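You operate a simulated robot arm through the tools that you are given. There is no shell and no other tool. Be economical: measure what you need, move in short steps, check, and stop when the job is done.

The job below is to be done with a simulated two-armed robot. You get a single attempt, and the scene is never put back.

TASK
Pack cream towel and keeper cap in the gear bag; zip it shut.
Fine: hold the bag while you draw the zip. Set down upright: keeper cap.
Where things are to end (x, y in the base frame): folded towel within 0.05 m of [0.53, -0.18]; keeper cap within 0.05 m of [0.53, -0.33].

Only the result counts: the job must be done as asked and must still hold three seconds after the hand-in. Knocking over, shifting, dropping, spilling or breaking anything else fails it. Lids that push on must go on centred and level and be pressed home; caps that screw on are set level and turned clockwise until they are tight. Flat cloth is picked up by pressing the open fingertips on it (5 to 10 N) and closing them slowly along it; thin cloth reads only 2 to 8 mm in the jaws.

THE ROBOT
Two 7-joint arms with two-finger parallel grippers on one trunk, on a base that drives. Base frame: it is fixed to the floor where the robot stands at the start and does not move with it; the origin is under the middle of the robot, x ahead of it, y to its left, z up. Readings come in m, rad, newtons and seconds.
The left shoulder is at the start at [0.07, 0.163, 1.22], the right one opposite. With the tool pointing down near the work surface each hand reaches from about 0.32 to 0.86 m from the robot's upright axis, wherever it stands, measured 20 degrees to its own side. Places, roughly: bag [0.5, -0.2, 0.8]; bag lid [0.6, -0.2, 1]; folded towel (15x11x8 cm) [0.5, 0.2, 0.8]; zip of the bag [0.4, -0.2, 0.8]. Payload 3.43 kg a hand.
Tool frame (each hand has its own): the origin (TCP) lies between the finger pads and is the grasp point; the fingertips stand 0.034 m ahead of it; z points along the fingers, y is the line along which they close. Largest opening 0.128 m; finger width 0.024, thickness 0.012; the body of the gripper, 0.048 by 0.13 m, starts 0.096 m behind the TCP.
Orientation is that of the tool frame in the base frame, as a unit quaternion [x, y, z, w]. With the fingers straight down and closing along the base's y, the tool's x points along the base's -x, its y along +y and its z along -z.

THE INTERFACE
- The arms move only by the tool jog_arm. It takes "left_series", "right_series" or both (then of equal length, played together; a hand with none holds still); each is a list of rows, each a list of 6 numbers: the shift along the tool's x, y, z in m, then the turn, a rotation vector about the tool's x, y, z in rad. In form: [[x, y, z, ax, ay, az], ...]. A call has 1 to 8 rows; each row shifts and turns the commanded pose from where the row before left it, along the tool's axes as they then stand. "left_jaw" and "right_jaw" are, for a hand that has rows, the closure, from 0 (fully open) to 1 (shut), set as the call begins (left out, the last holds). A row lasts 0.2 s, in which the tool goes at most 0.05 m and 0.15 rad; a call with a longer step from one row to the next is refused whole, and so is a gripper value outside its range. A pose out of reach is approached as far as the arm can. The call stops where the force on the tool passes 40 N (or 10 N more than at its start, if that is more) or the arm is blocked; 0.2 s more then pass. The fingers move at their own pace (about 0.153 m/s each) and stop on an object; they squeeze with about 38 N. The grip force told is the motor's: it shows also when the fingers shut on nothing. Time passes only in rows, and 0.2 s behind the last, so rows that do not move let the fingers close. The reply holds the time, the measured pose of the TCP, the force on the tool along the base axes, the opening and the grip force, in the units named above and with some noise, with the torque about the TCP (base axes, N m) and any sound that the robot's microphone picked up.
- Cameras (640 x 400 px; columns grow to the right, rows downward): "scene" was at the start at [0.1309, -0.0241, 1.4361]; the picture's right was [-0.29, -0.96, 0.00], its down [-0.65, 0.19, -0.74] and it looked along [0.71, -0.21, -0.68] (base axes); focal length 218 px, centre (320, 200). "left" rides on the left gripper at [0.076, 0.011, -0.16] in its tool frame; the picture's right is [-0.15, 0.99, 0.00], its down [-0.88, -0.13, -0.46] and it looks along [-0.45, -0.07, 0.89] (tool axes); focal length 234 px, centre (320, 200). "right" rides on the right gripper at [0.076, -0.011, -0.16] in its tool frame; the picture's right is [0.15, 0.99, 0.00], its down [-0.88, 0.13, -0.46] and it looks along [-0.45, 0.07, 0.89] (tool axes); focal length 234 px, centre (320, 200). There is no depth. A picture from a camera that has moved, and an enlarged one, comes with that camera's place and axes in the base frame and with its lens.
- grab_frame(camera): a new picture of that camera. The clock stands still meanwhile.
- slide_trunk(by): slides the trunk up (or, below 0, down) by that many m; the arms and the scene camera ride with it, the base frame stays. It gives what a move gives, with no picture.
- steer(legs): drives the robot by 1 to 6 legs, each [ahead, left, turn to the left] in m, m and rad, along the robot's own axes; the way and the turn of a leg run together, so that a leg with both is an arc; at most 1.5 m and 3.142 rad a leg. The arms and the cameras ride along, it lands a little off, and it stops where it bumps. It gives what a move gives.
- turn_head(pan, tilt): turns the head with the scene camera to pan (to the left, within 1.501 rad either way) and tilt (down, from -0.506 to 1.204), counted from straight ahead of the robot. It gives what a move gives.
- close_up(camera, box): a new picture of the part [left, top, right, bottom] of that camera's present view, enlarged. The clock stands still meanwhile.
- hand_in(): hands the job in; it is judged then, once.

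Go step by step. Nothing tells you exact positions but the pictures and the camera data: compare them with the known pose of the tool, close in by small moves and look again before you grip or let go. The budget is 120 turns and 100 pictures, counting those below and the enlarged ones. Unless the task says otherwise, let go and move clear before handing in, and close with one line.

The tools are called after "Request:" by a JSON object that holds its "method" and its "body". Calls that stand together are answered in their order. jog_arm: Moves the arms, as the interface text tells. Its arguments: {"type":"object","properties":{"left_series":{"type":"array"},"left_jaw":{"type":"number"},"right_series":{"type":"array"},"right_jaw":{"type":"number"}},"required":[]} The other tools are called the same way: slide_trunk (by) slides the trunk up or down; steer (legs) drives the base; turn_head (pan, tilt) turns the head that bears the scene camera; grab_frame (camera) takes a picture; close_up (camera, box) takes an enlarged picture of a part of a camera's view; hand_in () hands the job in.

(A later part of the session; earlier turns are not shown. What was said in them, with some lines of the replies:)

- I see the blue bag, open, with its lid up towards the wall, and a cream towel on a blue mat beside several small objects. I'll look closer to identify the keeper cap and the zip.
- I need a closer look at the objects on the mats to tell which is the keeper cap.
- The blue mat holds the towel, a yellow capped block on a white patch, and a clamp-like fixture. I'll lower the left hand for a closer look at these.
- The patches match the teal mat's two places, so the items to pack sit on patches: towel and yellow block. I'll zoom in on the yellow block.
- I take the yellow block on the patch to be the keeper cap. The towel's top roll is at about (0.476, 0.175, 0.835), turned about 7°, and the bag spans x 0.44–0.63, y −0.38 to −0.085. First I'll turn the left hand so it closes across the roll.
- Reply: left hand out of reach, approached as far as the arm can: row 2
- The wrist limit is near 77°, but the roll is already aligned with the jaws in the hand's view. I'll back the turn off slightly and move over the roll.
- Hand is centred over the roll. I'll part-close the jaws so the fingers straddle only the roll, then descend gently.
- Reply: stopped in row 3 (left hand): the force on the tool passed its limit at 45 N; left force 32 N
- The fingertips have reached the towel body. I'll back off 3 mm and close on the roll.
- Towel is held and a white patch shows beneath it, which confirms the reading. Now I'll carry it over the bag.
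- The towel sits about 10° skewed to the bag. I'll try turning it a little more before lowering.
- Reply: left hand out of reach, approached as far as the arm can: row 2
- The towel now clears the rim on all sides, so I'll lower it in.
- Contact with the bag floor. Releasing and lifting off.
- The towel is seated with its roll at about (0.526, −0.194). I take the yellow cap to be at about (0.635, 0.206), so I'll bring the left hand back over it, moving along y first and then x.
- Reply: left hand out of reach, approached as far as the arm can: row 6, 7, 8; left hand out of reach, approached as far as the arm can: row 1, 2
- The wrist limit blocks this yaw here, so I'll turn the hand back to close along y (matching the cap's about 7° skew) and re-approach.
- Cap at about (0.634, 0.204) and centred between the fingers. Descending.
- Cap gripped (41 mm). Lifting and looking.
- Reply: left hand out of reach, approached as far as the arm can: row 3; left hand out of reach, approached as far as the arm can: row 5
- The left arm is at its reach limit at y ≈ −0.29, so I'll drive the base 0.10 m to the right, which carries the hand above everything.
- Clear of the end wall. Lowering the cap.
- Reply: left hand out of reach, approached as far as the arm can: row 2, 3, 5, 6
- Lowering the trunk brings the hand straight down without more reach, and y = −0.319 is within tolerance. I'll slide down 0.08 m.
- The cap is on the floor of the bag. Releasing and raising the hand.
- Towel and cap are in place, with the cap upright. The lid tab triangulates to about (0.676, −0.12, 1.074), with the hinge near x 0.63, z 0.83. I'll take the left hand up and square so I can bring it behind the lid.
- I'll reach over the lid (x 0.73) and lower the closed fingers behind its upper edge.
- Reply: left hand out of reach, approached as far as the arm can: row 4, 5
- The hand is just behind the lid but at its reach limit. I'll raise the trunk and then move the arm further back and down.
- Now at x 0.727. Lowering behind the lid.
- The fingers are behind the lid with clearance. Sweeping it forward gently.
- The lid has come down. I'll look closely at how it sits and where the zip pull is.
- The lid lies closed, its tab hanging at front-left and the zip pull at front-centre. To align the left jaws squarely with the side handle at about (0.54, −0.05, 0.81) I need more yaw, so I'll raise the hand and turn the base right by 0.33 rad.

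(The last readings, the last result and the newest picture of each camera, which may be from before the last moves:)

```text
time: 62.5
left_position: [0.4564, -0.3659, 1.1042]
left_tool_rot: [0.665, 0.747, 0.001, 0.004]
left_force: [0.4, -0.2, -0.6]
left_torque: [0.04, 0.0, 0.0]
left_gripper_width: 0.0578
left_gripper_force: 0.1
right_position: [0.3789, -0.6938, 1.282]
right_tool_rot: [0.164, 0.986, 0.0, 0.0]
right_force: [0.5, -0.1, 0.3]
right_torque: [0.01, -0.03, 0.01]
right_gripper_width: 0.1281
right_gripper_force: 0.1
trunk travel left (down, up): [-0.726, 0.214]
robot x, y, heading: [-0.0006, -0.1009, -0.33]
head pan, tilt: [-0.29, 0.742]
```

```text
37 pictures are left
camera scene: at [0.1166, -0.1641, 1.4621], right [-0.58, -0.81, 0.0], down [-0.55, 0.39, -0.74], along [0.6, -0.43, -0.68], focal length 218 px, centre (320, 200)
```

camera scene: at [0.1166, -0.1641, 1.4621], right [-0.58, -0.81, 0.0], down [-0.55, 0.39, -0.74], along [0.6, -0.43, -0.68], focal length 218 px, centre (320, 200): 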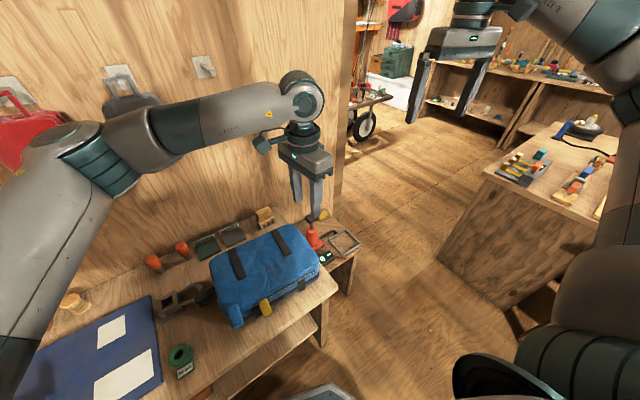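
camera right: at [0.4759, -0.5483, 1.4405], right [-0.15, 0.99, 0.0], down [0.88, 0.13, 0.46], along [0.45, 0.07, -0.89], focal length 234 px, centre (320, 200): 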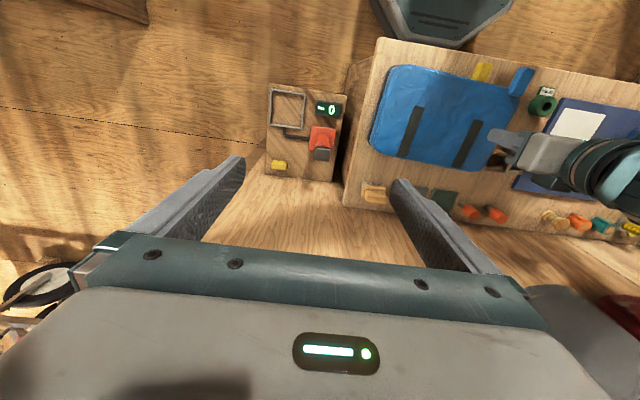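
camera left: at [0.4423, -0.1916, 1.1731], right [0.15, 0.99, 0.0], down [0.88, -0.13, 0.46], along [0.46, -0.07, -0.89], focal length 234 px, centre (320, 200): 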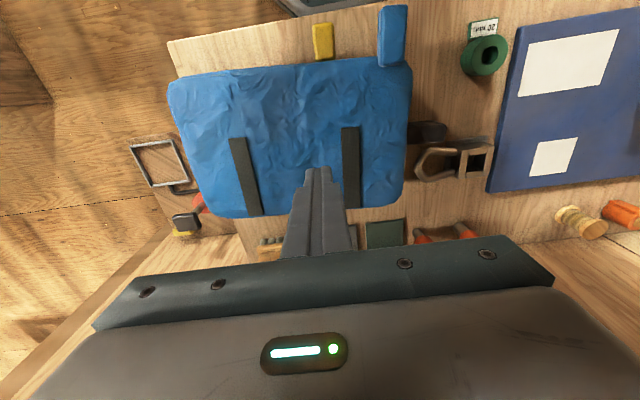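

Request:
{"method": "jog_arm", "body": {"left_series": [[0, 0, 0, 0, 0, 0.115], [0.044, 0.012, 0, 0, 0, 0], [0.044, 0.012, 0, 0, 0, 0], [0.044, 0.012, 0, 0, 0, 0], [0.044, 0.012, 0, 0, 0, 0], [0.044, 0.012, 0, 0, 0, 0], [0.044, 0.012, 0, 0, 0, 0], [0.044, 0.012, 0, 0, 0, 0]]}}

Request:
{"method": "turn_head", "body": {"pan": 0.05, "tilt": 0.85}}

Request:
{"method": "grab_frame", "body": {"camera": "left"}}

Request:
{"method": "grab_frame", "body": {"camera": "scene"}}

```text
time: 64.3
left_position: [0.5404, -0.0555, 1.1039]
left_tool_rot: [0.706, 0.708, 0.0, 0.004]
left_force: [0.0, 0.1, 0.4]
left_torque: [-0.03, 0.02, 0.01]
left_gripper_width: 0.0575
left_gripper_force: 0.1
right_position: [0.3788, -0.6906, 1.2822]
right_tool_rot: [0.165, 0.986, -0.001, -0.001]
right_force: [-0.1, -0.4, 0.5]
right_torque: [-0.02, 0.0, -0.01]
right_gripper_width: 0.1281
right_gripper_force: 0.0
trunk travel left (down, up): [-0.726, 0.214]
robot x, y, heading: [0.0002, -0.0977, -0.334]
head pan, tilt: [-0.29, 0.742]
```

```text
time: 65.1
left_position: [0.5393, -0.058, 1.1031]
left_tool_rot: [0.706, 0.709, 0.002, 0.004]
left_force: [-0.6, 1.1, -0.1]
left_torque: [0.02, 0.0, -0.02]
left_gripper_width: 0.0576
left_gripper_force: 0.0
right_position: [0.3785, -0.6942, 1.2807]
right_tool_rot: [0.163, 0.987, -0.001, 0.0]
right_force: [0.7, 0.4, 0.5]
right_torque: [0.01, 0.0, -0.06]
right_gripper_width: 0.1281
right_gripper_force: 0.0
trunk travel left (down, up): [-0.726, 0.214]
robot x, y, heading: [-0.001, -0.098, -0.331]
head pan, tilt: [0.051, 0.85]
```

```text
36 pictures are left
camera left: at [0.5498, 0.0194, 1.2625], right [0.99, -0.14, 0.01], down [-0.13, -0.88, 0.46], along [-0.06, -0.45, -0.89], focal length 234 px, centre (320, 200)
```

left: 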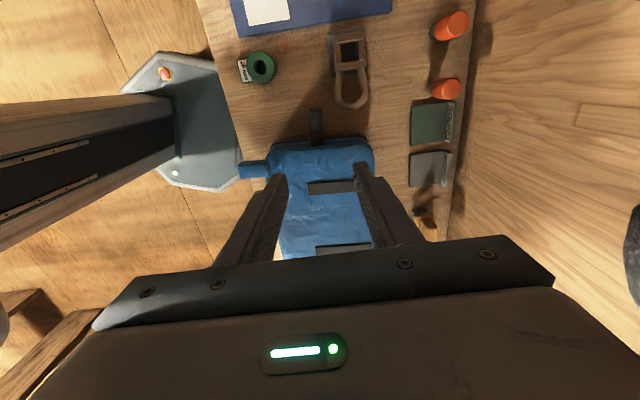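

```text
35 pictures are left
camera scene: at [0.1237, -0.1383, 1.4534], right [-0.28, -0.96, 0.0], down [-0.72, 0.21, -0.66], along [0.63, -0.18, -0.75], focal length 218 px, centre (320, 200)
```

scene: 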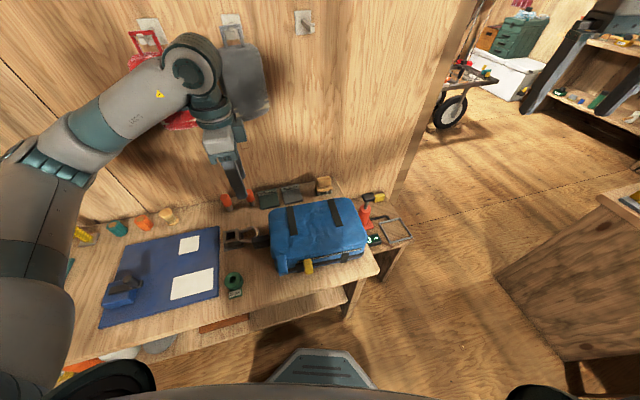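

Request:
{"method": "close_up", "body": {"camera": "left", "box": [230, 70, 430, 200]}}

Request:
{"method": "close_up", "body": {"camera": "scene", "box": [210, 180, 400, 300]}}

```text
3.08 times, centred on (330, 135) of left
camera zoom: at [0.5498, 0.0194, 1.2625], right [0.99, -0.14, 0.01], down [-0.13, -0.88, 0.46], along [-0.06, -0.45, -0.89], focal length 720 px, centre (289, 400)
```

zoom: 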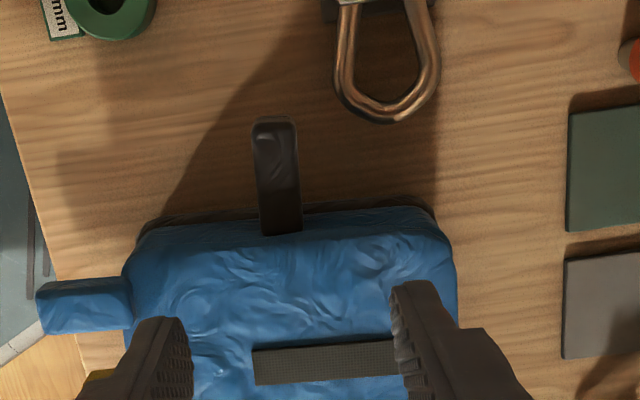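

```text
3.33 times, centred on (305, 240) of scene
camera zoom: at [0.1237, -0.1383, 1.4534], right [-0.28, -0.96, 0.0], down [-0.72, 0.21, -0.66], along [0.63, -0.18, -0.75], focal length 725 px, centre (370, 67)
```

zoom: 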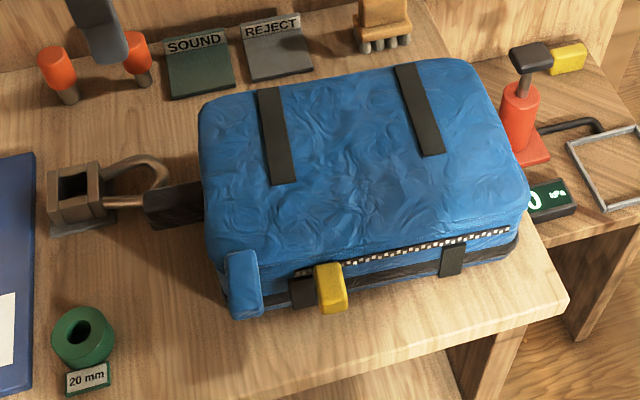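

The handle triangulates to (0.535, −0.053), top at z ≈ 0.824, with the bag turned about 4° clockwise. I'll align and descend on the handle.

Request:
{"method": "jog_arm", "body": {"left_series": [[0.004, -0.005, 0, 0, 0, 0.07], [0, 0, 0.04, 0, 0, 0], [0, 0, 0.04, 0, 0, 0], [0, 0, 0.04, 0, 0, 0], [0, 0, 0.04, 0, 0, 0], [0, 0, 0.04, 0, 0, 0], [0, 0, 0.03, 0, 0, 0], [0, 0, 0, 0, 0, 0]]}}

Request:
{"method": "grab_frame", "body": {"camera": "left"}}

Request:
{"method": "close_up", "body": {"camera": "scene", "box": [190, 150, 370, 300]}}

```text
time: 66.9
left_position: [0.5303, -0.0592, 0.9269]
left_tool_rot: [0.706, 0.708, 0.003, 0.005]
left_force: [0.0, 0.0, 0.0]
left_torque: [0.0, -0.06, 0.0]
left_gripper_width: 0.0575
left_gripper_force: 0.0
left hand out of reach, approached as far as the arm can: row 1, 2, 3, 4
right_position: [0.378, -0.6951, 1.2816]
right_tool_rot: [0.164, 0.987, 0.001, 0.0]
right_force: [0.2, -0.2, -0.4]
right_torque: [-0.01, -0.05, 0.03]
right_gripper_width: 0.1282
right_gripper_force: 0.1
trunk travel left (down, up): [-0.726, 0.214]
robot x, y, heading: [-0.0004, -0.0956, -0.33]
head pan, tilt: [0.051, 0.85]
```

```text
32 pictures are left
camera left: at [0.5397, 0.0181, 1.0869], right [0.99, -0.14, 0.01], down [-0.13, -0.88, 0.46], along [-0.06, -0.45, -0.89], focal length 234 px, centre (320, 200)
```

left: 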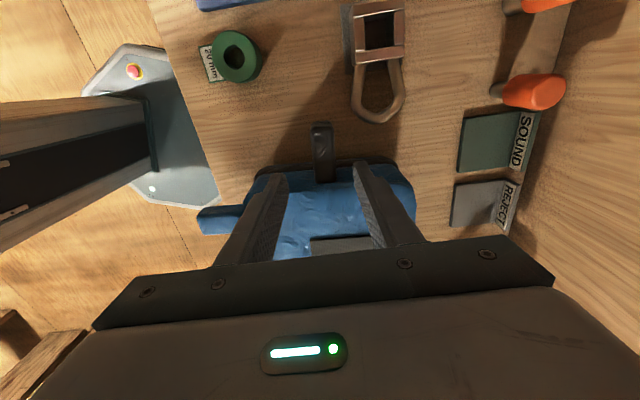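

```text
2.67 times, centred on (280, 225) of scene
camera zoom: at [0.1227, -0.1383, 1.4535], right [-0.28, -0.96, 0.0], down [-0.72, 0.21, -0.66], along [0.63, -0.18, -0.75], focal length 580 px, centre (427, 133)
```

zoom: 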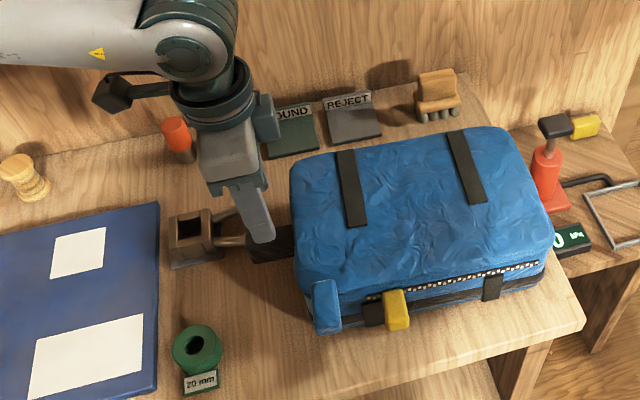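

The wrist limit holds yaw at 90°, so I'll turn the base a further 0.08 rad to get the last few degrees.

Request:
{"method": "steer", "body": {"legs": [[0, 0, -0.08]]}}

```text
time: 67.8
left_position: [0.5314, -0.1002, 0.9274]
left_tool_rot: [0.734, 0.679, 0.001, 0.004]
left_force: [-0.4, -0.7, -0.2]
left_torque: [-0.06, -0.01, -0.01]
left_gripper_width: 0.0575
left_gripper_force: 0.0
right_position: [0.3314, -0.7217, 1.2812]
right_tool_rot: [0.204, 0.979, -0.002, 0.0]
right_force: [0.6, 0.6, -0.5]
right_torque: [-0.04, -0.01, -0.02]
right_gripper_width: 0.1281
right_gripper_force: 0.1
trunk travel left (down, up): [-0.726, 0.214]
robot x, y, heading: [0.0007, -0.0965, -0.409]
head pan, tilt: [0.051, 0.85]
```

Request:
{"method": "jog_arm", "body": {"left_series": [[0.024, 0, 0, 0, 0, 0], [0.024, 0.001, 0, 0, 0, 0], [0, 0, 0.03, 0, 0, 0], [0, 0, 0.03, 0, 0, 0], [0, 0, 0, 0, 0, 0]]}}

Request:
{"method": "grab_frame", "body": {"camera": "left"}}

Request:
{"method": "close_up", "body": {"camera": "scene", "box": [190, 150, 370, 300]}}

```text
time: 69.0
left_position: [0.5365, -0.0546, 0.8685]
left_tool_rot: [0.734, 0.679, 0.002, 0.004]
left_force: [-0.6, 0.0, 0.3]
left_torque: [0.02, -0.05, 0.03]
left_gripper_width: 0.0574
left_gripper_force: 0.0
right_position: [0.3283, -0.7231, 1.281]
right_tool_rot: [0.203, 0.979, 0.0, 0.001]
right_force: [0.0, 0.2, -0.4]
right_torque: [0.0, -0.06, -0.04]
right_gripper_width: 0.1281
right_gripper_force: 0.0
trunk travel left (down, up): [-0.726, 0.214]
robot x, y, heading: [-0.0005, -0.0993, -0.405]
head pan, tilt: [0.051, 0.85]
```

```text
30 pictures are left
camera left: at [0.5526, 0.022, 1.0275], right [0.98, -0.22, 0.01], down [-0.2, -0.87, 0.46], along [-0.09, -0.45, -0.89], focal length 234 px, centre (320, 200)
```

left: 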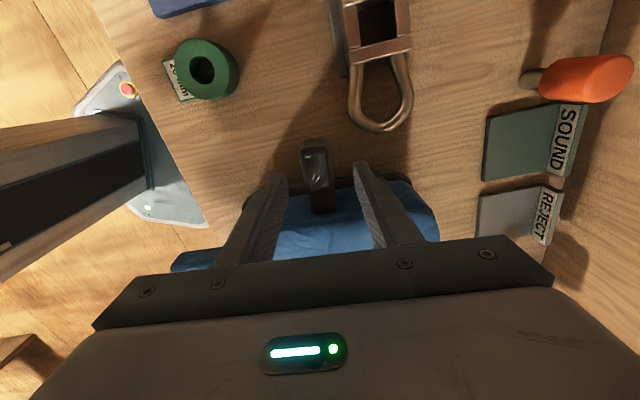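

```text
2.67 times, centred on (280, 225) of scene
camera zoom: at [0.1187, -0.1486, 1.4535], right [-0.35, -0.94, 0.0], down [-0.7, 0.27, -0.66], along [0.62, -0.23, -0.75], focal length 580 px, centre (427, 133)
```

zoom: 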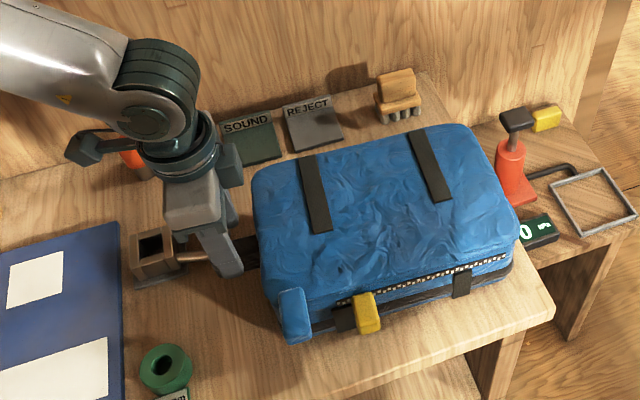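

Centred on the handle. Lowering and closing.

Request:
{"method": "jog_arm", "body": {"left_series": [[0, 0, 0.015, 0, 0, 0], [0, 0, 0.015, 0, 0, 0], [0, 0, 0.012, 0, 0, 0], [0, 0, 0, 0, 0, 0]]}}

Request:
{"method": "jog_arm", "body": {"left_series": [[0, 0, 0, 0, 0, 0], [0, 0, 0, 0, 0, 0], [0, 0, 0, 0, 0, 0]], "left_jaw": 1}}

Request:
{"method": "close_up", "body": {"camera": "scene", "box": [190, 150, 370, 300]}}

```text
time: 70.0
left_position: [0.538, -0.0532, 0.8246]
left_tool_rot: [0.733, 0.68, 0.002, 0.004]
left_force: [0.7, -0.3, 0.3]
left_torque: [0.01, 0.01, 0.05]
left_gripper_width: 0.0575
left_gripper_force: 0.1
right_position: [0.3302, -0.7211, 1.281]
right_tool_rot: [0.204, 0.979, 0.001, 0.0]
right_force: [0.9, -1.0, 0.0]
right_torque: [0.01, 0.02, 0.0]
right_gripper_width: 0.128
right_gripper_force: 0.2
trunk travel left (down, up): [-0.726, 0.214]
robot x, y, heading: [0.0037, -0.1004, -0.408]
head pan, tilt: [0.051, 0.85]
```

```text
time: 70.8
left_position: [0.5372, -0.0533, 0.8245]
left_tool_rot: [0.733, 0.68, 0.0, 0.003]
left_force: [-2.5, -1.4, 0.7]
left_torque: [0.6, 1.25, 0.47]
left_gripper_width: 0.0259
left_gripper_force: 38.3
right_position: [0.3297, -0.7215, 1.2819]
right_tool_rot: [0.203, 0.979, -0.001, 0.0]
right_force: [-0.4, 0.0, 0.1]
right_torque: [0.01, -0.02, 0.01]
right_gripper_width: 0.1277
right_gripper_force: 0.0
trunk travel left (down, up): [-0.726, 0.214]
robot x, y, heading: [0.0031, -0.1013, -0.408]
head pan, tilt: [0.051, 0.85]
```

```text
2.67 times, centred on (280, 225) of scene
camera zoom: at [0.1201, -0.1474, 1.4534], right [-0.35, -0.94, 0.0], down [-0.7, 0.27, -0.66], along [0.62, -0.23, -0.75], focal length 580 px, centre (427, 133)
```

zoom: 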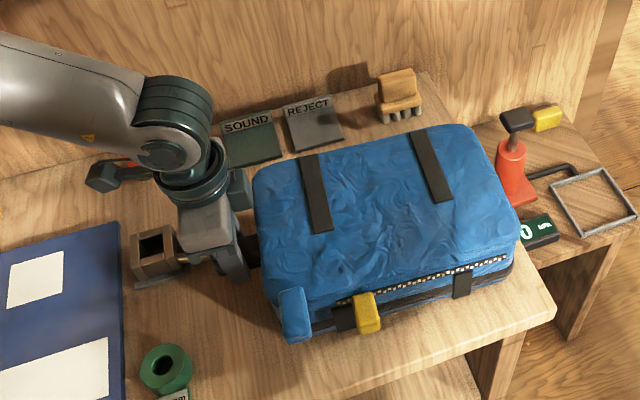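

The bag is held by its handle (26 mm grip). Now I'll bring the right hand over the zip pull at about (0.42, −0.185, 0.80).

Request:
{"method": "jog_arm", "body": {"right_series": [[0, 0, 0, 0, 0, -0.113], [0, 0, 0, 0, 0, -0.113], [0, 0, 0, 0, 0, -0.113], [-0.006, 0.048, 0, 0, 0, 0], [-0.006, 0.048, 0, 0, 0, 0], [-0.006, 0.048, 0, 0, 0, 0], [-0.006, 0.048, 0, 0, 0, 0], [-0.006, 0.048, 0, 0, 0, 0]]}}

Request:
{"method": "jog_arm", "body": {"right_series": [[0, 0.045, 0.01, 0, 0, 0], [0, 0.045, 0.02, 0, 0, 0], [0, 0.045, 0.02, 0, 0, 0], [0, 0.045, 0.02, 0, 0, 0], [0, 0.045, 0.02, 0, 0, 0], [0, 0.03, 0.03, 0, 0, 0], [0, 0.03, 0.03, 0, 0, 0], [0, 0, 0, 0, 0, 0]], "right_jaw": 0.45}}

Request:
{"method": "grab_frame", "body": {"camera": "right"}}

Request:
{"method": "grab_frame", "body": {"camera": "scene"}}

```text
time: 72.6
left_position: [0.5377, -0.054, 0.8247]
left_tool_rot: [0.734, 0.679, 0.001, 0.005]
left_force: [-0.3, -6.5, 4.3]
left_torque: [0.87, 1.45, 0.65]
left_gripper_width: 0.0264
left_gripper_force: 38.0
right_position: [0.378, -0.4824, 1.2799]
right_tool_rot: [0.036, 0.999, 0.0, 0.0]
right_force: [1.3, -0.6, -0.2]
right_torque: [-0.03, 0.03, -0.04]
right_gripper_width: 0.1278
right_gripper_force: 0.0
trunk travel left (down, up): [-0.726, 0.214]
robot x, y, heading: [0.0005, -0.0989, -0.41]
head pan, tilt: [0.051, 0.85]
```

```text
time: 74.4
left_position: [0.5378, -0.053, 0.826]
left_tool_rot: [0.733, 0.68, 0.002, 0.005]
left_force: [-0.5, -5.0, 3.2]
left_torque: [0.66, 1.27, 0.47]
left_gripper_width: 0.026
left_gripper_force: 38.0
right_position: [0.3987, -0.2008, 1.1318]
right_tool_rot: [0.036, 0.999, 0.001, 0.0]
right_force: [0.4, -0.1, -0.3]
right_torque: [-0.01, 0.02, -0.01]
right_gripper_width: 0.0706
right_gripper_force: 0.1
trunk travel left (down, up): [-0.726, 0.214]
robot x, y, heading: [0.0005, -0.1, -0.409]
head pan, tilt: [0.051, 0.85]
```

```text
27 pictures are left
camera right: at [0.3216, -0.2061, 1.2906], right [-0.08, 1.0, 0.0], down [0.89, 0.07, 0.46], along [0.45, 0.03, -0.89], focal length 234 px, centre (320, 200)
```

right: 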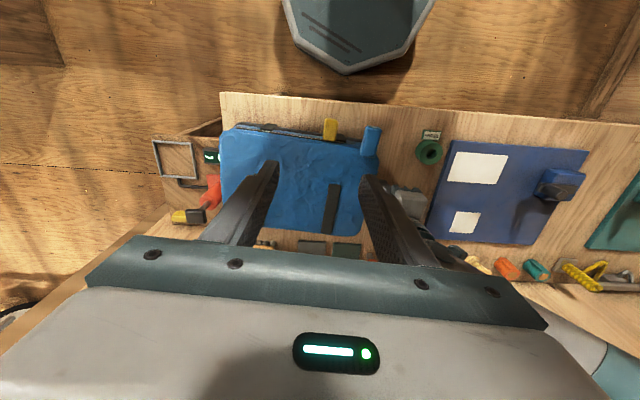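

```text
26 pictures are left
camera scene: at [0.12, -0.1479, 1.4534], right [-0.35, -0.94, 0.0], down [-0.7, 0.27, -0.66], along [0.62, -0.23, -0.75], focal length 218 px, centre (320, 200)
```

scene: 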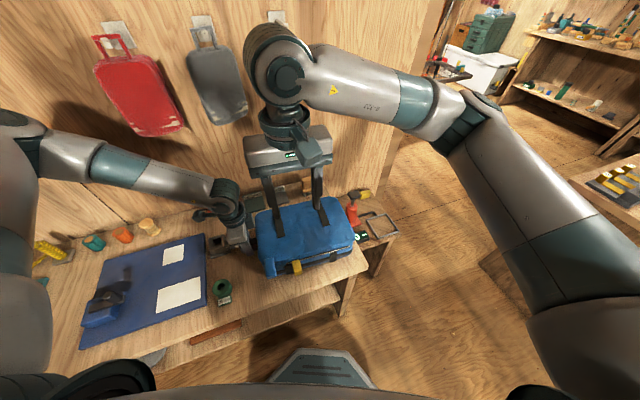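

Request:
{"method": "close_up", "body": {"camera": "right", "box": [210, 100, 400, 220]}}

```text
3.33 times, centred on (305, 160) of right
camera zoom: at [0.3216, -0.2061, 1.2906], right [-0.08, 1.0, 0.0], down [0.89, 0.07, 0.46], along [0.45, 0.03, -0.89], focal length 781 px, centre (370, 333)
```

zoom: 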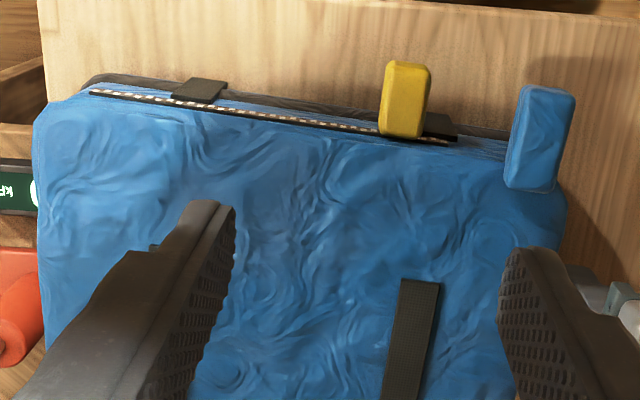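

The pull's top sits at about (0.403, −0.182), roughly 25 mm wide; the track runs to y ≈ −0.366. Descending over it with a narrower opening.

Request:
{"method": "jog_arm", "body": {"right_series": [[-0.003, 0.019, 0.04, 0, 0, 0], [0, 0, 0.04, 0, 0, 0], [0, 0, 0.04, 0, 0, 0], [0, 0, 0.04, 0, 0, 0], [0, 0, 0.04, 0, 0, 0], [0, 0, 0, 0, 0, 0]], "right_jaw": 0.6}}

Request:
{"method": "grab_frame", "body": {"camera": "right"}}

Request:
{"method": "close_up", "body": {"camera": "scene", "box": [220, 180, 380, 300]}}

```text
time: 75.8
left_position: [0.5364, -0.0537, 0.8251]
left_tool_rot: [0.733, 0.68, 0.002, 0.004]
left_force: [-0.4, -2.6, 2.9]
left_torque: [0.3, 1.32, 0.56]
left_gripper_width: 0.0262
left_gripper_force: 38.3
right_position: [0.4012, -0.1819, 0.9325]
right_tool_rot: [0.036, 0.999, 0.001, 0.0]
right_force: [-0.3, -0.5, -0.2]
right_torque: [-0.02, 0.0, 0.01]
right_gripper_width: 0.0514
right_gripper_force: 0.2
trunk travel left (down, up): [-0.726, 0.214]
robot x, y, heading: [-0.0013, -0.0975, -0.412]
head pan, tilt: [0.051, 0.85]
```

```text
24 pictures are left
camera right: at [0.3245, -0.187, 1.0914], right [-0.08, 1.0, 0.0], down [0.89, 0.07, 0.46], along [0.45, 0.03, -0.89], focal length 234 px, centre (320, 200)
```

right: 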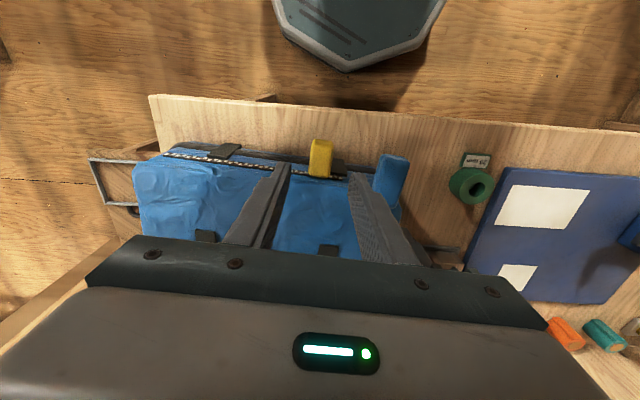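

```text
3.33 times, centred on (300, 240) of scene
camera zoom: at [0.1203, -0.1474, 1.4534], right [-0.35, -0.94, 0.0], down [-0.7, 0.27, -0.66], along [0.62, -0.23, -0.75], focal length 725 px, centre (387, 67)
```

zoom: 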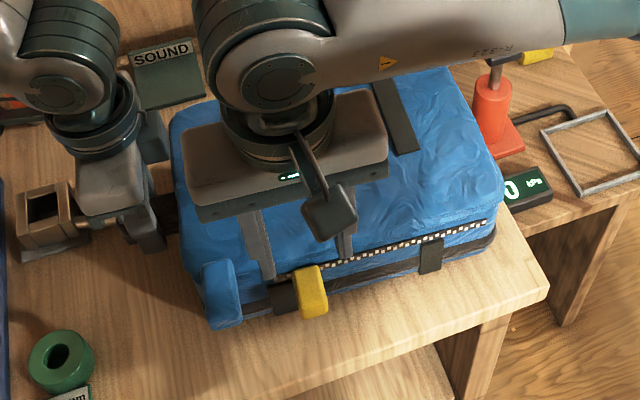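

Request:
{"method": "jog_arm", "body": {"right_series": [[0, 0.001, 0.03, 0, 0, 0], [0, 0, 0.03, 0, 0, 0], [0, 0, 0.02, 0, 0, 0], [0, 0, 0.012, 0, 0, 0], [0, 0, 0.01, 0, 0, 0], [0, 0, 0, 0, 0, 0]]}}

Request:
{"method": "grab_frame", "body": {"camera": "right"}}

Request:
{"method": "close_up", "body": {"camera": "scene", "box": [240, 210, 340, 290]}}

```text
time: 77.2
left_position: [0.5368, -0.0527, 0.825]
left_tool_rot: [0.734, 0.679, 0.002, 0.003]
left_force: [0.4, -3.0, 3.8]
left_torque: [0.14, 1.35, 0.54]
left_gripper_width: 0.0259
left_gripper_force: 37.9
right_position: [0.4014, -0.1806, 0.8297]
right_tool_rot: [0.036, 0.999, 0.001, 0.0]
right_force: [0.1, 0.4, -0.6]
right_torque: [-0.03, 0.02, 0.0]
right_gripper_width: 0.0514
right_gripper_force: 0.0
trunk travel left (down, up): [-0.726, 0.214]
robot x, y, heading: [0.0014, -0.0948, -0.409]
head pan, tilt: [0.051, 0.85]
```

```text
22 pictures are left
camera right: at [0.3254, -0.1856, 0.9884], right [-0.08, 1.0, 0.0], down [0.89, 0.07, 0.46], along [0.45, 0.03, -0.89], focal length 234 px, centre (320, 200)
```

right: 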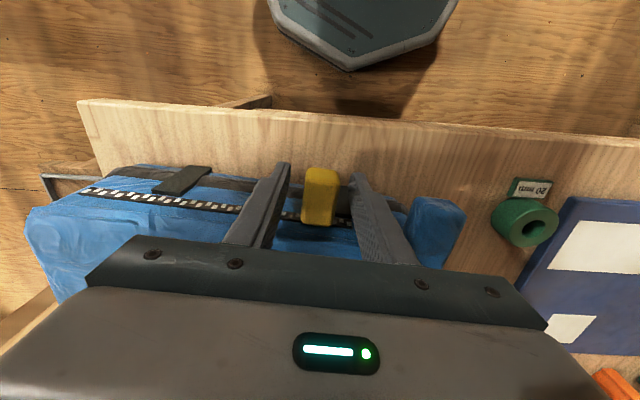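

```text
5.00 times, centred on (290, 250) of scene
camera zoom: at [0.1204, -0.1473, 1.4534], right [-0.35, -0.94, 0.0], down [-0.7, 0.26, -0.66], along [0.62, -0.23, -0.75], focal length 1088 px, centre (470, -50)
```

zoom: 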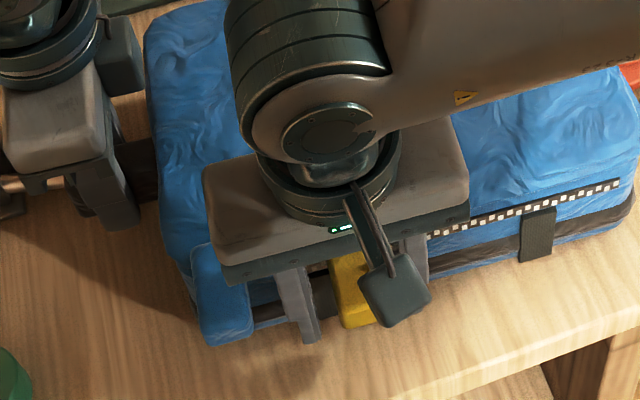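

The fingers straddle the pull. Closing.

Request:
{"method": "jog_arm", "body": {"right_series": [[0, 0, 0.004, 0, 0, 0], [0, 0, 0, 0, 0, 0], [0, 0, 0, 0, 0, 0], [0, 0, 0, 0, 0, 0]], "right_jaw": 1}}

```text
time: 78.2
left_position: [0.5367, -0.0536, 0.8247]
left_tool_rot: [0.733, 0.68, 0.001, 0.005]
left_force: [2.0, -3.9, -0.1]
left_torque: [0.05, -0.27, 0.88]
left_gripper_width: 0.0259
left_gripper_force: 37.8
right_position: [0.4026, -0.1803, 0.8261]
right_tool_rot: [0.036, 0.999, 0.001, 0.001]
right_force: [0.0, -0.2, 29.6]
right_torque: [0.0, -0.09, -0.01]
right_gripper_width: 0.0249
right_gripper_force: 38.1
trunk travel left (down, up): [-0.726, 0.214]
robot x, y, heading: [0.0032, -0.0965, -0.409]
head pan, tilt: [0.051, 0.85]
```

Request:
{"method": "jog_arm", "body": {"right_series": [[0, 0, -0.003, 0, 0, 0], [0, 0, 0, 0, 0, 0]]}}

```text
time: 78.8
left_position: [0.5378, -0.0531, 0.8251]
left_tool_rot: [0.733, 0.68, 0.0, 0.004]
left_force: [-2.1, -0.8, 14.6]
left_torque: [0.26, 1.41, -0.16]
left_gripper_width: 0.026
left_gripper_force: 38.0
right_position: [0.4008, -0.1812, 0.8277]
right_tool_rot: [0.036, 0.999, -0.002, -0.001]
right_force: [4.9, -0.7, -0.2]
right_torque: [0.07, 0.93, -0.28]
right_gripper_width: 0.0253
right_gripper_force: 37.4
trunk travel left (down, up): [-0.726, 0.214]
robot x, y, heading: [0.0018, -0.0992, -0.408]
head pan, tilt: [0.051, 0.85]
```

Now drawing the zip along its track to the right.

Request:
{"method": "jog_arm", "body": {"right_series": [[0, -0.006, 0, 0, 0, 0], [0, -0.01, 0, 0, 0, 0], [-0.0002, -0.012, 0, 0, 0, 0], [-0.0002, -0.012, 0, 0, 0, 0], [-0.0002, -0.012, 0, 0, 0, 0], [0, 0, 0, 0, 0, 0]]}}

Request:
{"method": "close_up", "body": {"camera": "scene", "box": [220, 180, 380, 300]}}

```text
time: 80.2
left_position: [0.5379, -0.053, 0.8249]
left_tool_rot: [0.733, 0.68, 0.002, 0.004]
left_force: [3.5, -1.0, 9.5]
left_torque: [-1.22, 1.49, 0.57]
left_gripper_width: 0.0261
left_gripper_force: 37.8
right_position: [0.3987, -0.2314, 0.8277]
right_tool_rot: [0.036, 0.999, -0.001, -0.002]
right_force: [-4.0, -0.1, -7.6]
right_torque: [-0.22, 0.35, -0.05]
right_gripper_width: 0.0249
right_gripper_force: 38.0
trunk travel left (down, up): [-0.726, 0.214]
robot x, y, heading: [-0.0, -0.0994, -0.411]
head pan, tilt: [0.051, 0.85]
```

```text
3.33 times, centred on (300, 240) of scene
camera zoom: at [0.1209, -0.1472, 1.4534], right [-0.35, -0.94, 0.0], down [-0.7, 0.27, -0.66], along [0.62, -0.23, -0.75], focal length 725 px, centre (387, 67)
```

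zoom: 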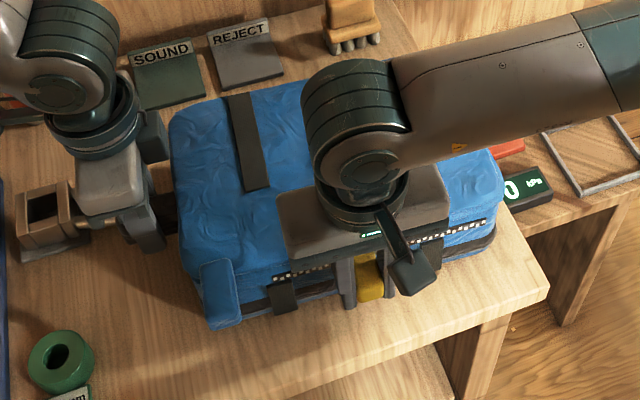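

The pull is sliding and the bag stays put. Continuing.

Request:
{"method": "jog_arm", "body": {"right_series": [[-0.0003, -0.014, 0, 0, 0, 0], [-0.0003, -0.014, 0, 0, 0, 0], [-0.0003, -0.014, 0, 0, 0, 0], [-0.0003, -0.014, 0, 0, 0, 0], [-0.0003, -0.014, 0, 0, 0, 0], [-0.0003, -0.014, 0, 0, 0, 0], [-0.0003, -0.014, 0, 0, 0, 0], [0, 0, 0, 0, 0, 0]]}}

Request:
{"method": "close_up", "body": {"camera": "scene", "box": [220, 180, 380, 300]}}

```text
time: 82.0
left_position: [0.5397, -0.054, 0.8254]
left_tool_rot: [0.732, 0.681, 0.001, 0.004]
left_force: [6.8, -1.3, 2.9]
left_torque: [-0.29, 1.08, 1.11]
left_gripper_width: 0.0263
left_gripper_force: 38.1
right_position: [0.3949, -0.3315, 0.8273]
right_tool_rot: [0.036, 0.999, -0.001, 0.0]
right_force: [-7.5, 0.1, -0.5]
right_torque: [-0.16, -0.04, 0.7]
right_gripper_width: 0.0251
right_gripper_force: 37.8
trunk travel left (down, up): [-0.726, 0.214]
robot x, y, heading: [-0.0008, -0.0986, -0.414]
head pan, tilt: [0.051, 0.85]
```

```text
3.33 times, centred on (300, 240) of scene
camera zoom: at [0.121, -0.1473, 1.4534], right [-0.35, -0.94, 0.0], down [-0.7, 0.27, -0.66], along [0.62, -0.23, -0.75], focal length 725 px, centre (387, 67)
```

zoom: 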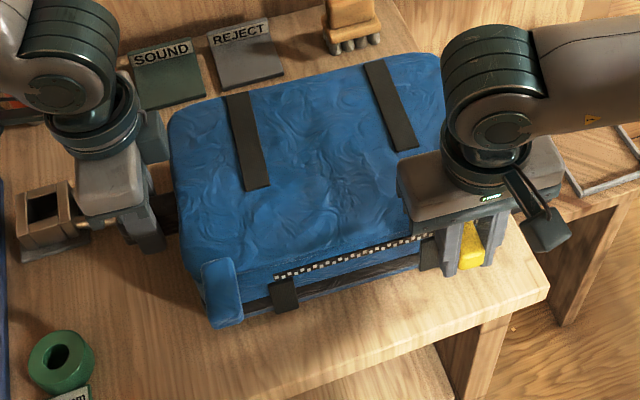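

Request:
{"method": "jog_arm", "body": {"right_series": [[0.0008, -0.008, 0, 0, 0, 0], [0.0004, -0.008, 0, 0, 0, 0], [0, -0.006, 0, 0, 0, 0], [0, -0.006, 0, 0, 0, 0], [0, -0.005, 0, 0, 0, 0], [0, 0, 0, 0, 0, 0]]}}

Request:
{"method": "close_up", "body": {"camera": "scene", "box": [220, 180, 380, 300]}}

```text
time: 83.0
left_position: [0.5353, -0.0602, 0.8254]
left_tool_rot: [0.735, 0.678, -0.005, 0.007]
left_force: [-1.1, -12.7, 0.0]
left_torque: [0.52, 0.71, 0.93]
left_gripper_width: 0.0259
left_gripper_force: 38.5
right_position: [0.3931, -0.3492, 0.8288]
right_tool_rot: [0.031, 0.999, 0.006, 0.003]
right_force: [1.9, 13.2, 0.2]
right_torque: [-0.49, 0.05, 0.54]
right_gripper_width: 0.0253
right_gripper_force: 38.0
trunk travel left (down, up): [-0.726, 0.214]
robot x, y, heading: [0.0028, -0.0976, -0.411]
head pan, tilt: [0.051, 0.85]
stopped in row 4 (left hand): the force on the tool passed its limit at 44 N (the readings are from after the stop); the commanded pose is now the measured one
```

```text
3.33 times, centred on (300, 240) of scene
camera zoom: at [0.1214, -0.1475, 1.4532], right [-0.35, -0.94, 0.0], down [-0.7, 0.27, -0.66], along [0.62, -0.23, -0.75], focal length 725 px, centre (387, 67)
```

zoom: 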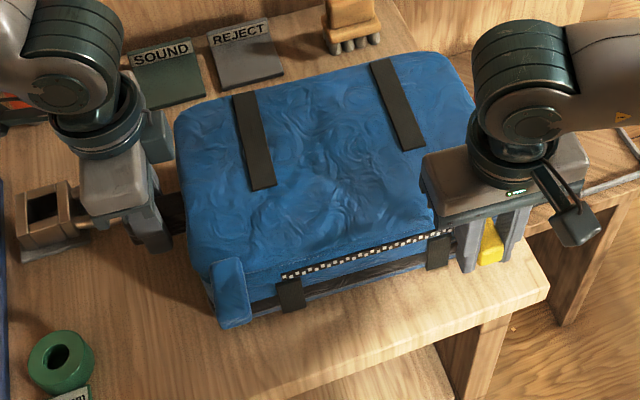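

The pull has come hard up against its end stop. Releasing the right hand and checking.

Request:
{"method": "jog_arm", "body": {"right_series": [[0, 0, 0, 0, 0, 0], [0, 0, 0, 0, 0, 0], [0, 0, -0.02, 0, 0, 0], [0, 0, -0.04, 0, 0, 0], [0, 0, -0.04, 0, 0, 0], [0, 0, -0.04, 0, 0, 0], [0, 0, -0.04, 0, 0, 0]], "right_jaw": 0.6}}

Request:
{"method": "grab_frame", "body": {"camera": "right"}}

Request:
{"method": "close_up", "body": {"camera": "scene", "box": [220, 180, 380, 300]}}

```text
time: 84.6
left_position: [0.536, -0.0575, 0.8247]
left_tool_rot: [0.735, 0.678, -0.004, 0.007]
left_force: [1.8, 1.2, -0.2]
left_torque: [0.2, 0.35, 0.49]
left_gripper_width: 0.0263
left_gripper_force: 37.8
right_position: [0.3928, -0.3529, 1.0102]
right_tool_rot: [0.034, 0.999, 0.004, 0.002]
right_force: [0.4, -0.4, 0.2]
right_torque: [0.0, 0.01, -0.02]
right_gripper_width: 0.0512
right_gripper_force: 0.0
trunk travel left (down, up): [-0.726, 0.214]
robot x, y, heading: [-0.0001, -0.0961, -0.414]
head pan, tilt: [0.051, 0.85]
```

```text
17 pictures are left
camera right: at [0.3155, -0.3603, 1.1687], right [-0.08, 1.0, 0.01], down [0.88, 0.07, 0.46], along [0.46, 0.04, -0.89], focal length 234 px, centre (320, 200)
```

right: 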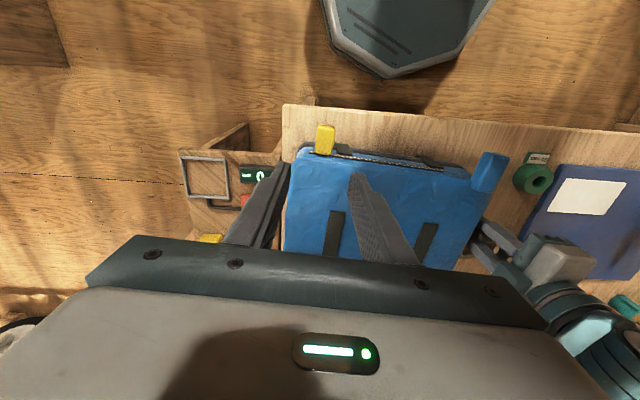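

```text
3.33 times, centred on (300, 240) of scene
camera zoom: at [0.1211, -0.1466, 1.4533], right [-0.35, -0.94, 0.0], down [-0.7, 0.26, -0.66], along [0.62, -0.23, -0.75], focal length 725 px, centre (387, 67)
```

zoom: 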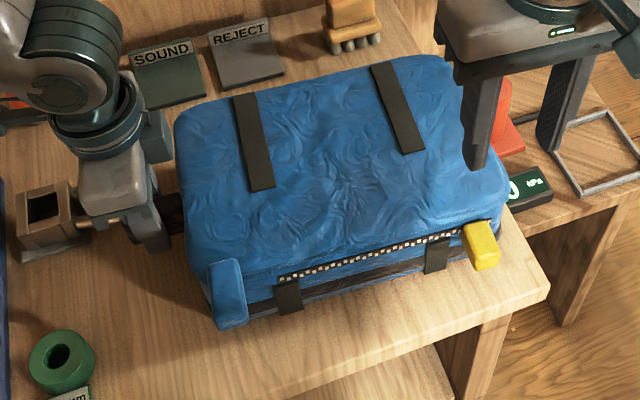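

Request:
{"method": "close_up", "body": {"camera": "right", "box": [270, 110, 390, 190]}}

Request:
{"method": "close_up", "body": {"camera": "scene", "box": [310, 220, 360, 260]}}

```text
5.00 times, centred on (330, 150) of right
camera zoom: at [0.3155, -0.3603, 1.1687], right [-0.08, 1.0, 0.01], down [0.88, 0.07, 0.46], along [0.46, 0.04, -0.89], focal length 1171 px, centre (270, 450)
```

zoom: 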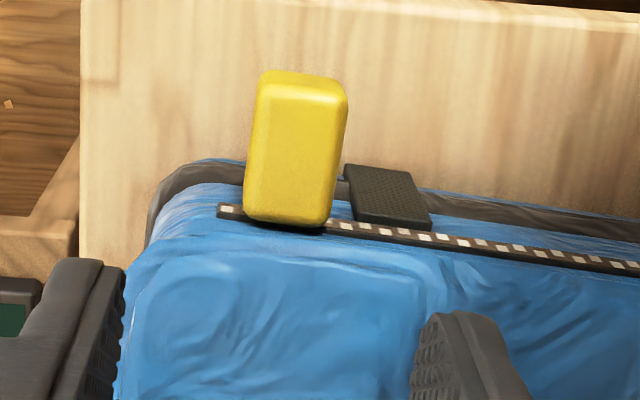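

```text
10.00 times, centred on (335, 240) of scene
camera zoom: at [0.1211, -0.1466, 1.4533], right [-0.35, -0.94, 0.0], down [-0.7, 0.26, -0.66], along [0.62, -0.23, -0.75], focal length 2176 px, centre (170, -200)
```

zoom: 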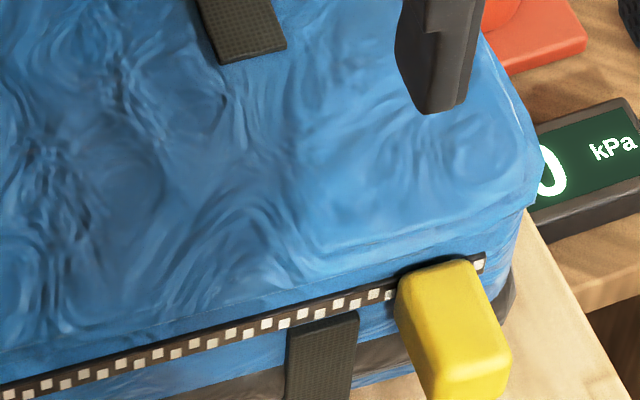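

The pull sits at the far end of its track, mirroring its start offset, and the lid is shut. I'll release the handle and move both hands clear.

Request:
{"method": "jog_arm", "body": {"left_series": [[0, 0, 0, 0, 0, 0], [0, 0, 0, 0, 0, 0], [0, 0, -0.015, 0, 0, 0], [0, 0, -0.03, 0, 0, 0], [0, 0, -0.04, 0, 0, 0], [0, 0, -0.04, 0, 0, 0], [0, 0, -0.04, 0, 0, 0], [0, 0, -0.04, 0, 0, 0]], "left_jaw": 0.55}}

Request:
{"method": "jog_arm", "body": {"right_series": [[0, -0.02, -0.03, 0, 0, 0], [0, -0.04, -0.02, 0, 0, 0], [0, -0.04, 0, 0, 0, 0], [0, -0.04, 0, 0, 0, 0], [0, -0.04, 0, 0, 0, 0]]}}

Request:
{"method": "grab_frame", "body": {"camera": "scene"}}

Request:
{"method": "close_up", "body": {"camera": "scene", "box": [190, 160, 400, 300]}}

```text
time: 86.4
left_position: [0.5238, -0.0549, 0.9498]
left_tool_rot: [0.735, 0.678, -0.003, 0.007]
left_force: [-0.2, 0.4, 0.2]
left_torque: [0.01, 0.03, 0.0]
left_gripper_width: 0.0574
left_gripper_force: 0.1
left hand out of reach, approached as far as the arm can: row 6, 7, 8
right_position: [0.3925, -0.3533, 1.0089]
right_tool_rot: [0.033, 0.999, 0.006, 0.003]
right_force: [0.2, 0.4, 0.1]
right_torque: [0.01, 0.0, 0.01]
right_gripper_width: 0.0513
right_gripper_force: 0.1
trunk travel left (down, up): [-0.726, 0.214]
robot x, y, heading: [0.0038, -0.0983, -0.408]
head pan, tilt: [0.051, 0.85]
```

```text
time: 87.6
left_position: [0.5233, -0.056, 0.9515]
left_tool_rot: [0.735, 0.678, -0.003, 0.007]
left_force: [-0.4, -1.0, -0.3]
left_torque: [0.03, 0.02, 0.0]
left_gripper_width: 0.0576
left_gripper_force: 0.0
right_position: [0.3786, -0.5335, 1.0576]
right_tool_rot: [0.033, 0.999, 0.005, 0.003]
right_force: [0.3, -0.4, -0.5]
right_torque: [0.04, -0.01, -0.01]
right_gripper_width: 0.0511
right_gripper_force: 0.2
trunk travel left (down, up): [-0.726, 0.214]
robot x, y, heading: [0.0028, -0.1002, -0.409]
head pan, tilt: [0.051, 0.85]
```

```text
13 pictures are left
camera scene: at [0.1194, -0.1485, 1.4535], right [-0.35, -0.94, 0.0], down [-0.7, 0.27, -0.66], along [0.62, -0.23, -0.75], focal length 218 px, centre (320, 200)
```

scene: 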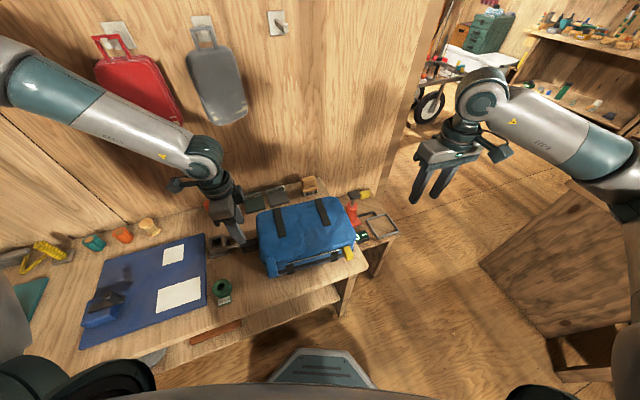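

```text
2.86 times, centred on (295, 230) of scene
camera zoom: at [0.1194, -0.1485, 1.4535], right [-0.35, -0.94, 0.0], down [-0.7, 0.27, -0.66], along [0.62, -0.23, -0.75], focal length 622 px, centre (391, 114)
```

zoom: 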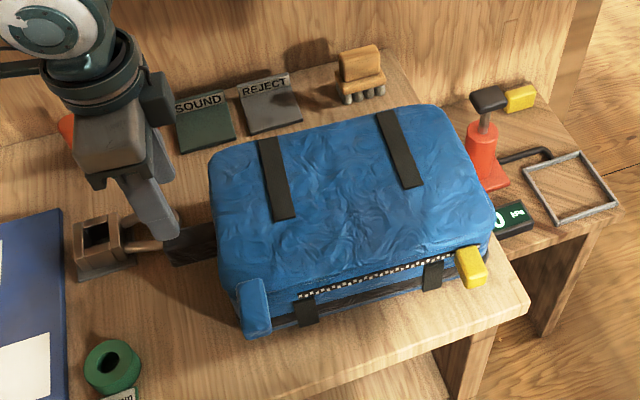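

The bag is shut and zipped with both items inside, nothing else has moved, and both hands are clear. Handing in.

Request:
{"method": "hand_in", "body": {}}

```text
The job is handed in.
```

I packed the cream towel and the keeper cap (upright) in the gear bag, closed the lid and drew the zip to its end stop while holding the handle; the result has been handed in but not confirmed. I took the yellow block on the mat's white patch to be the keeper cap, since nothing was labelled. The bag slid about 4 mm when the zip hit its stop, which leaves both items within tolerance by my estimate.
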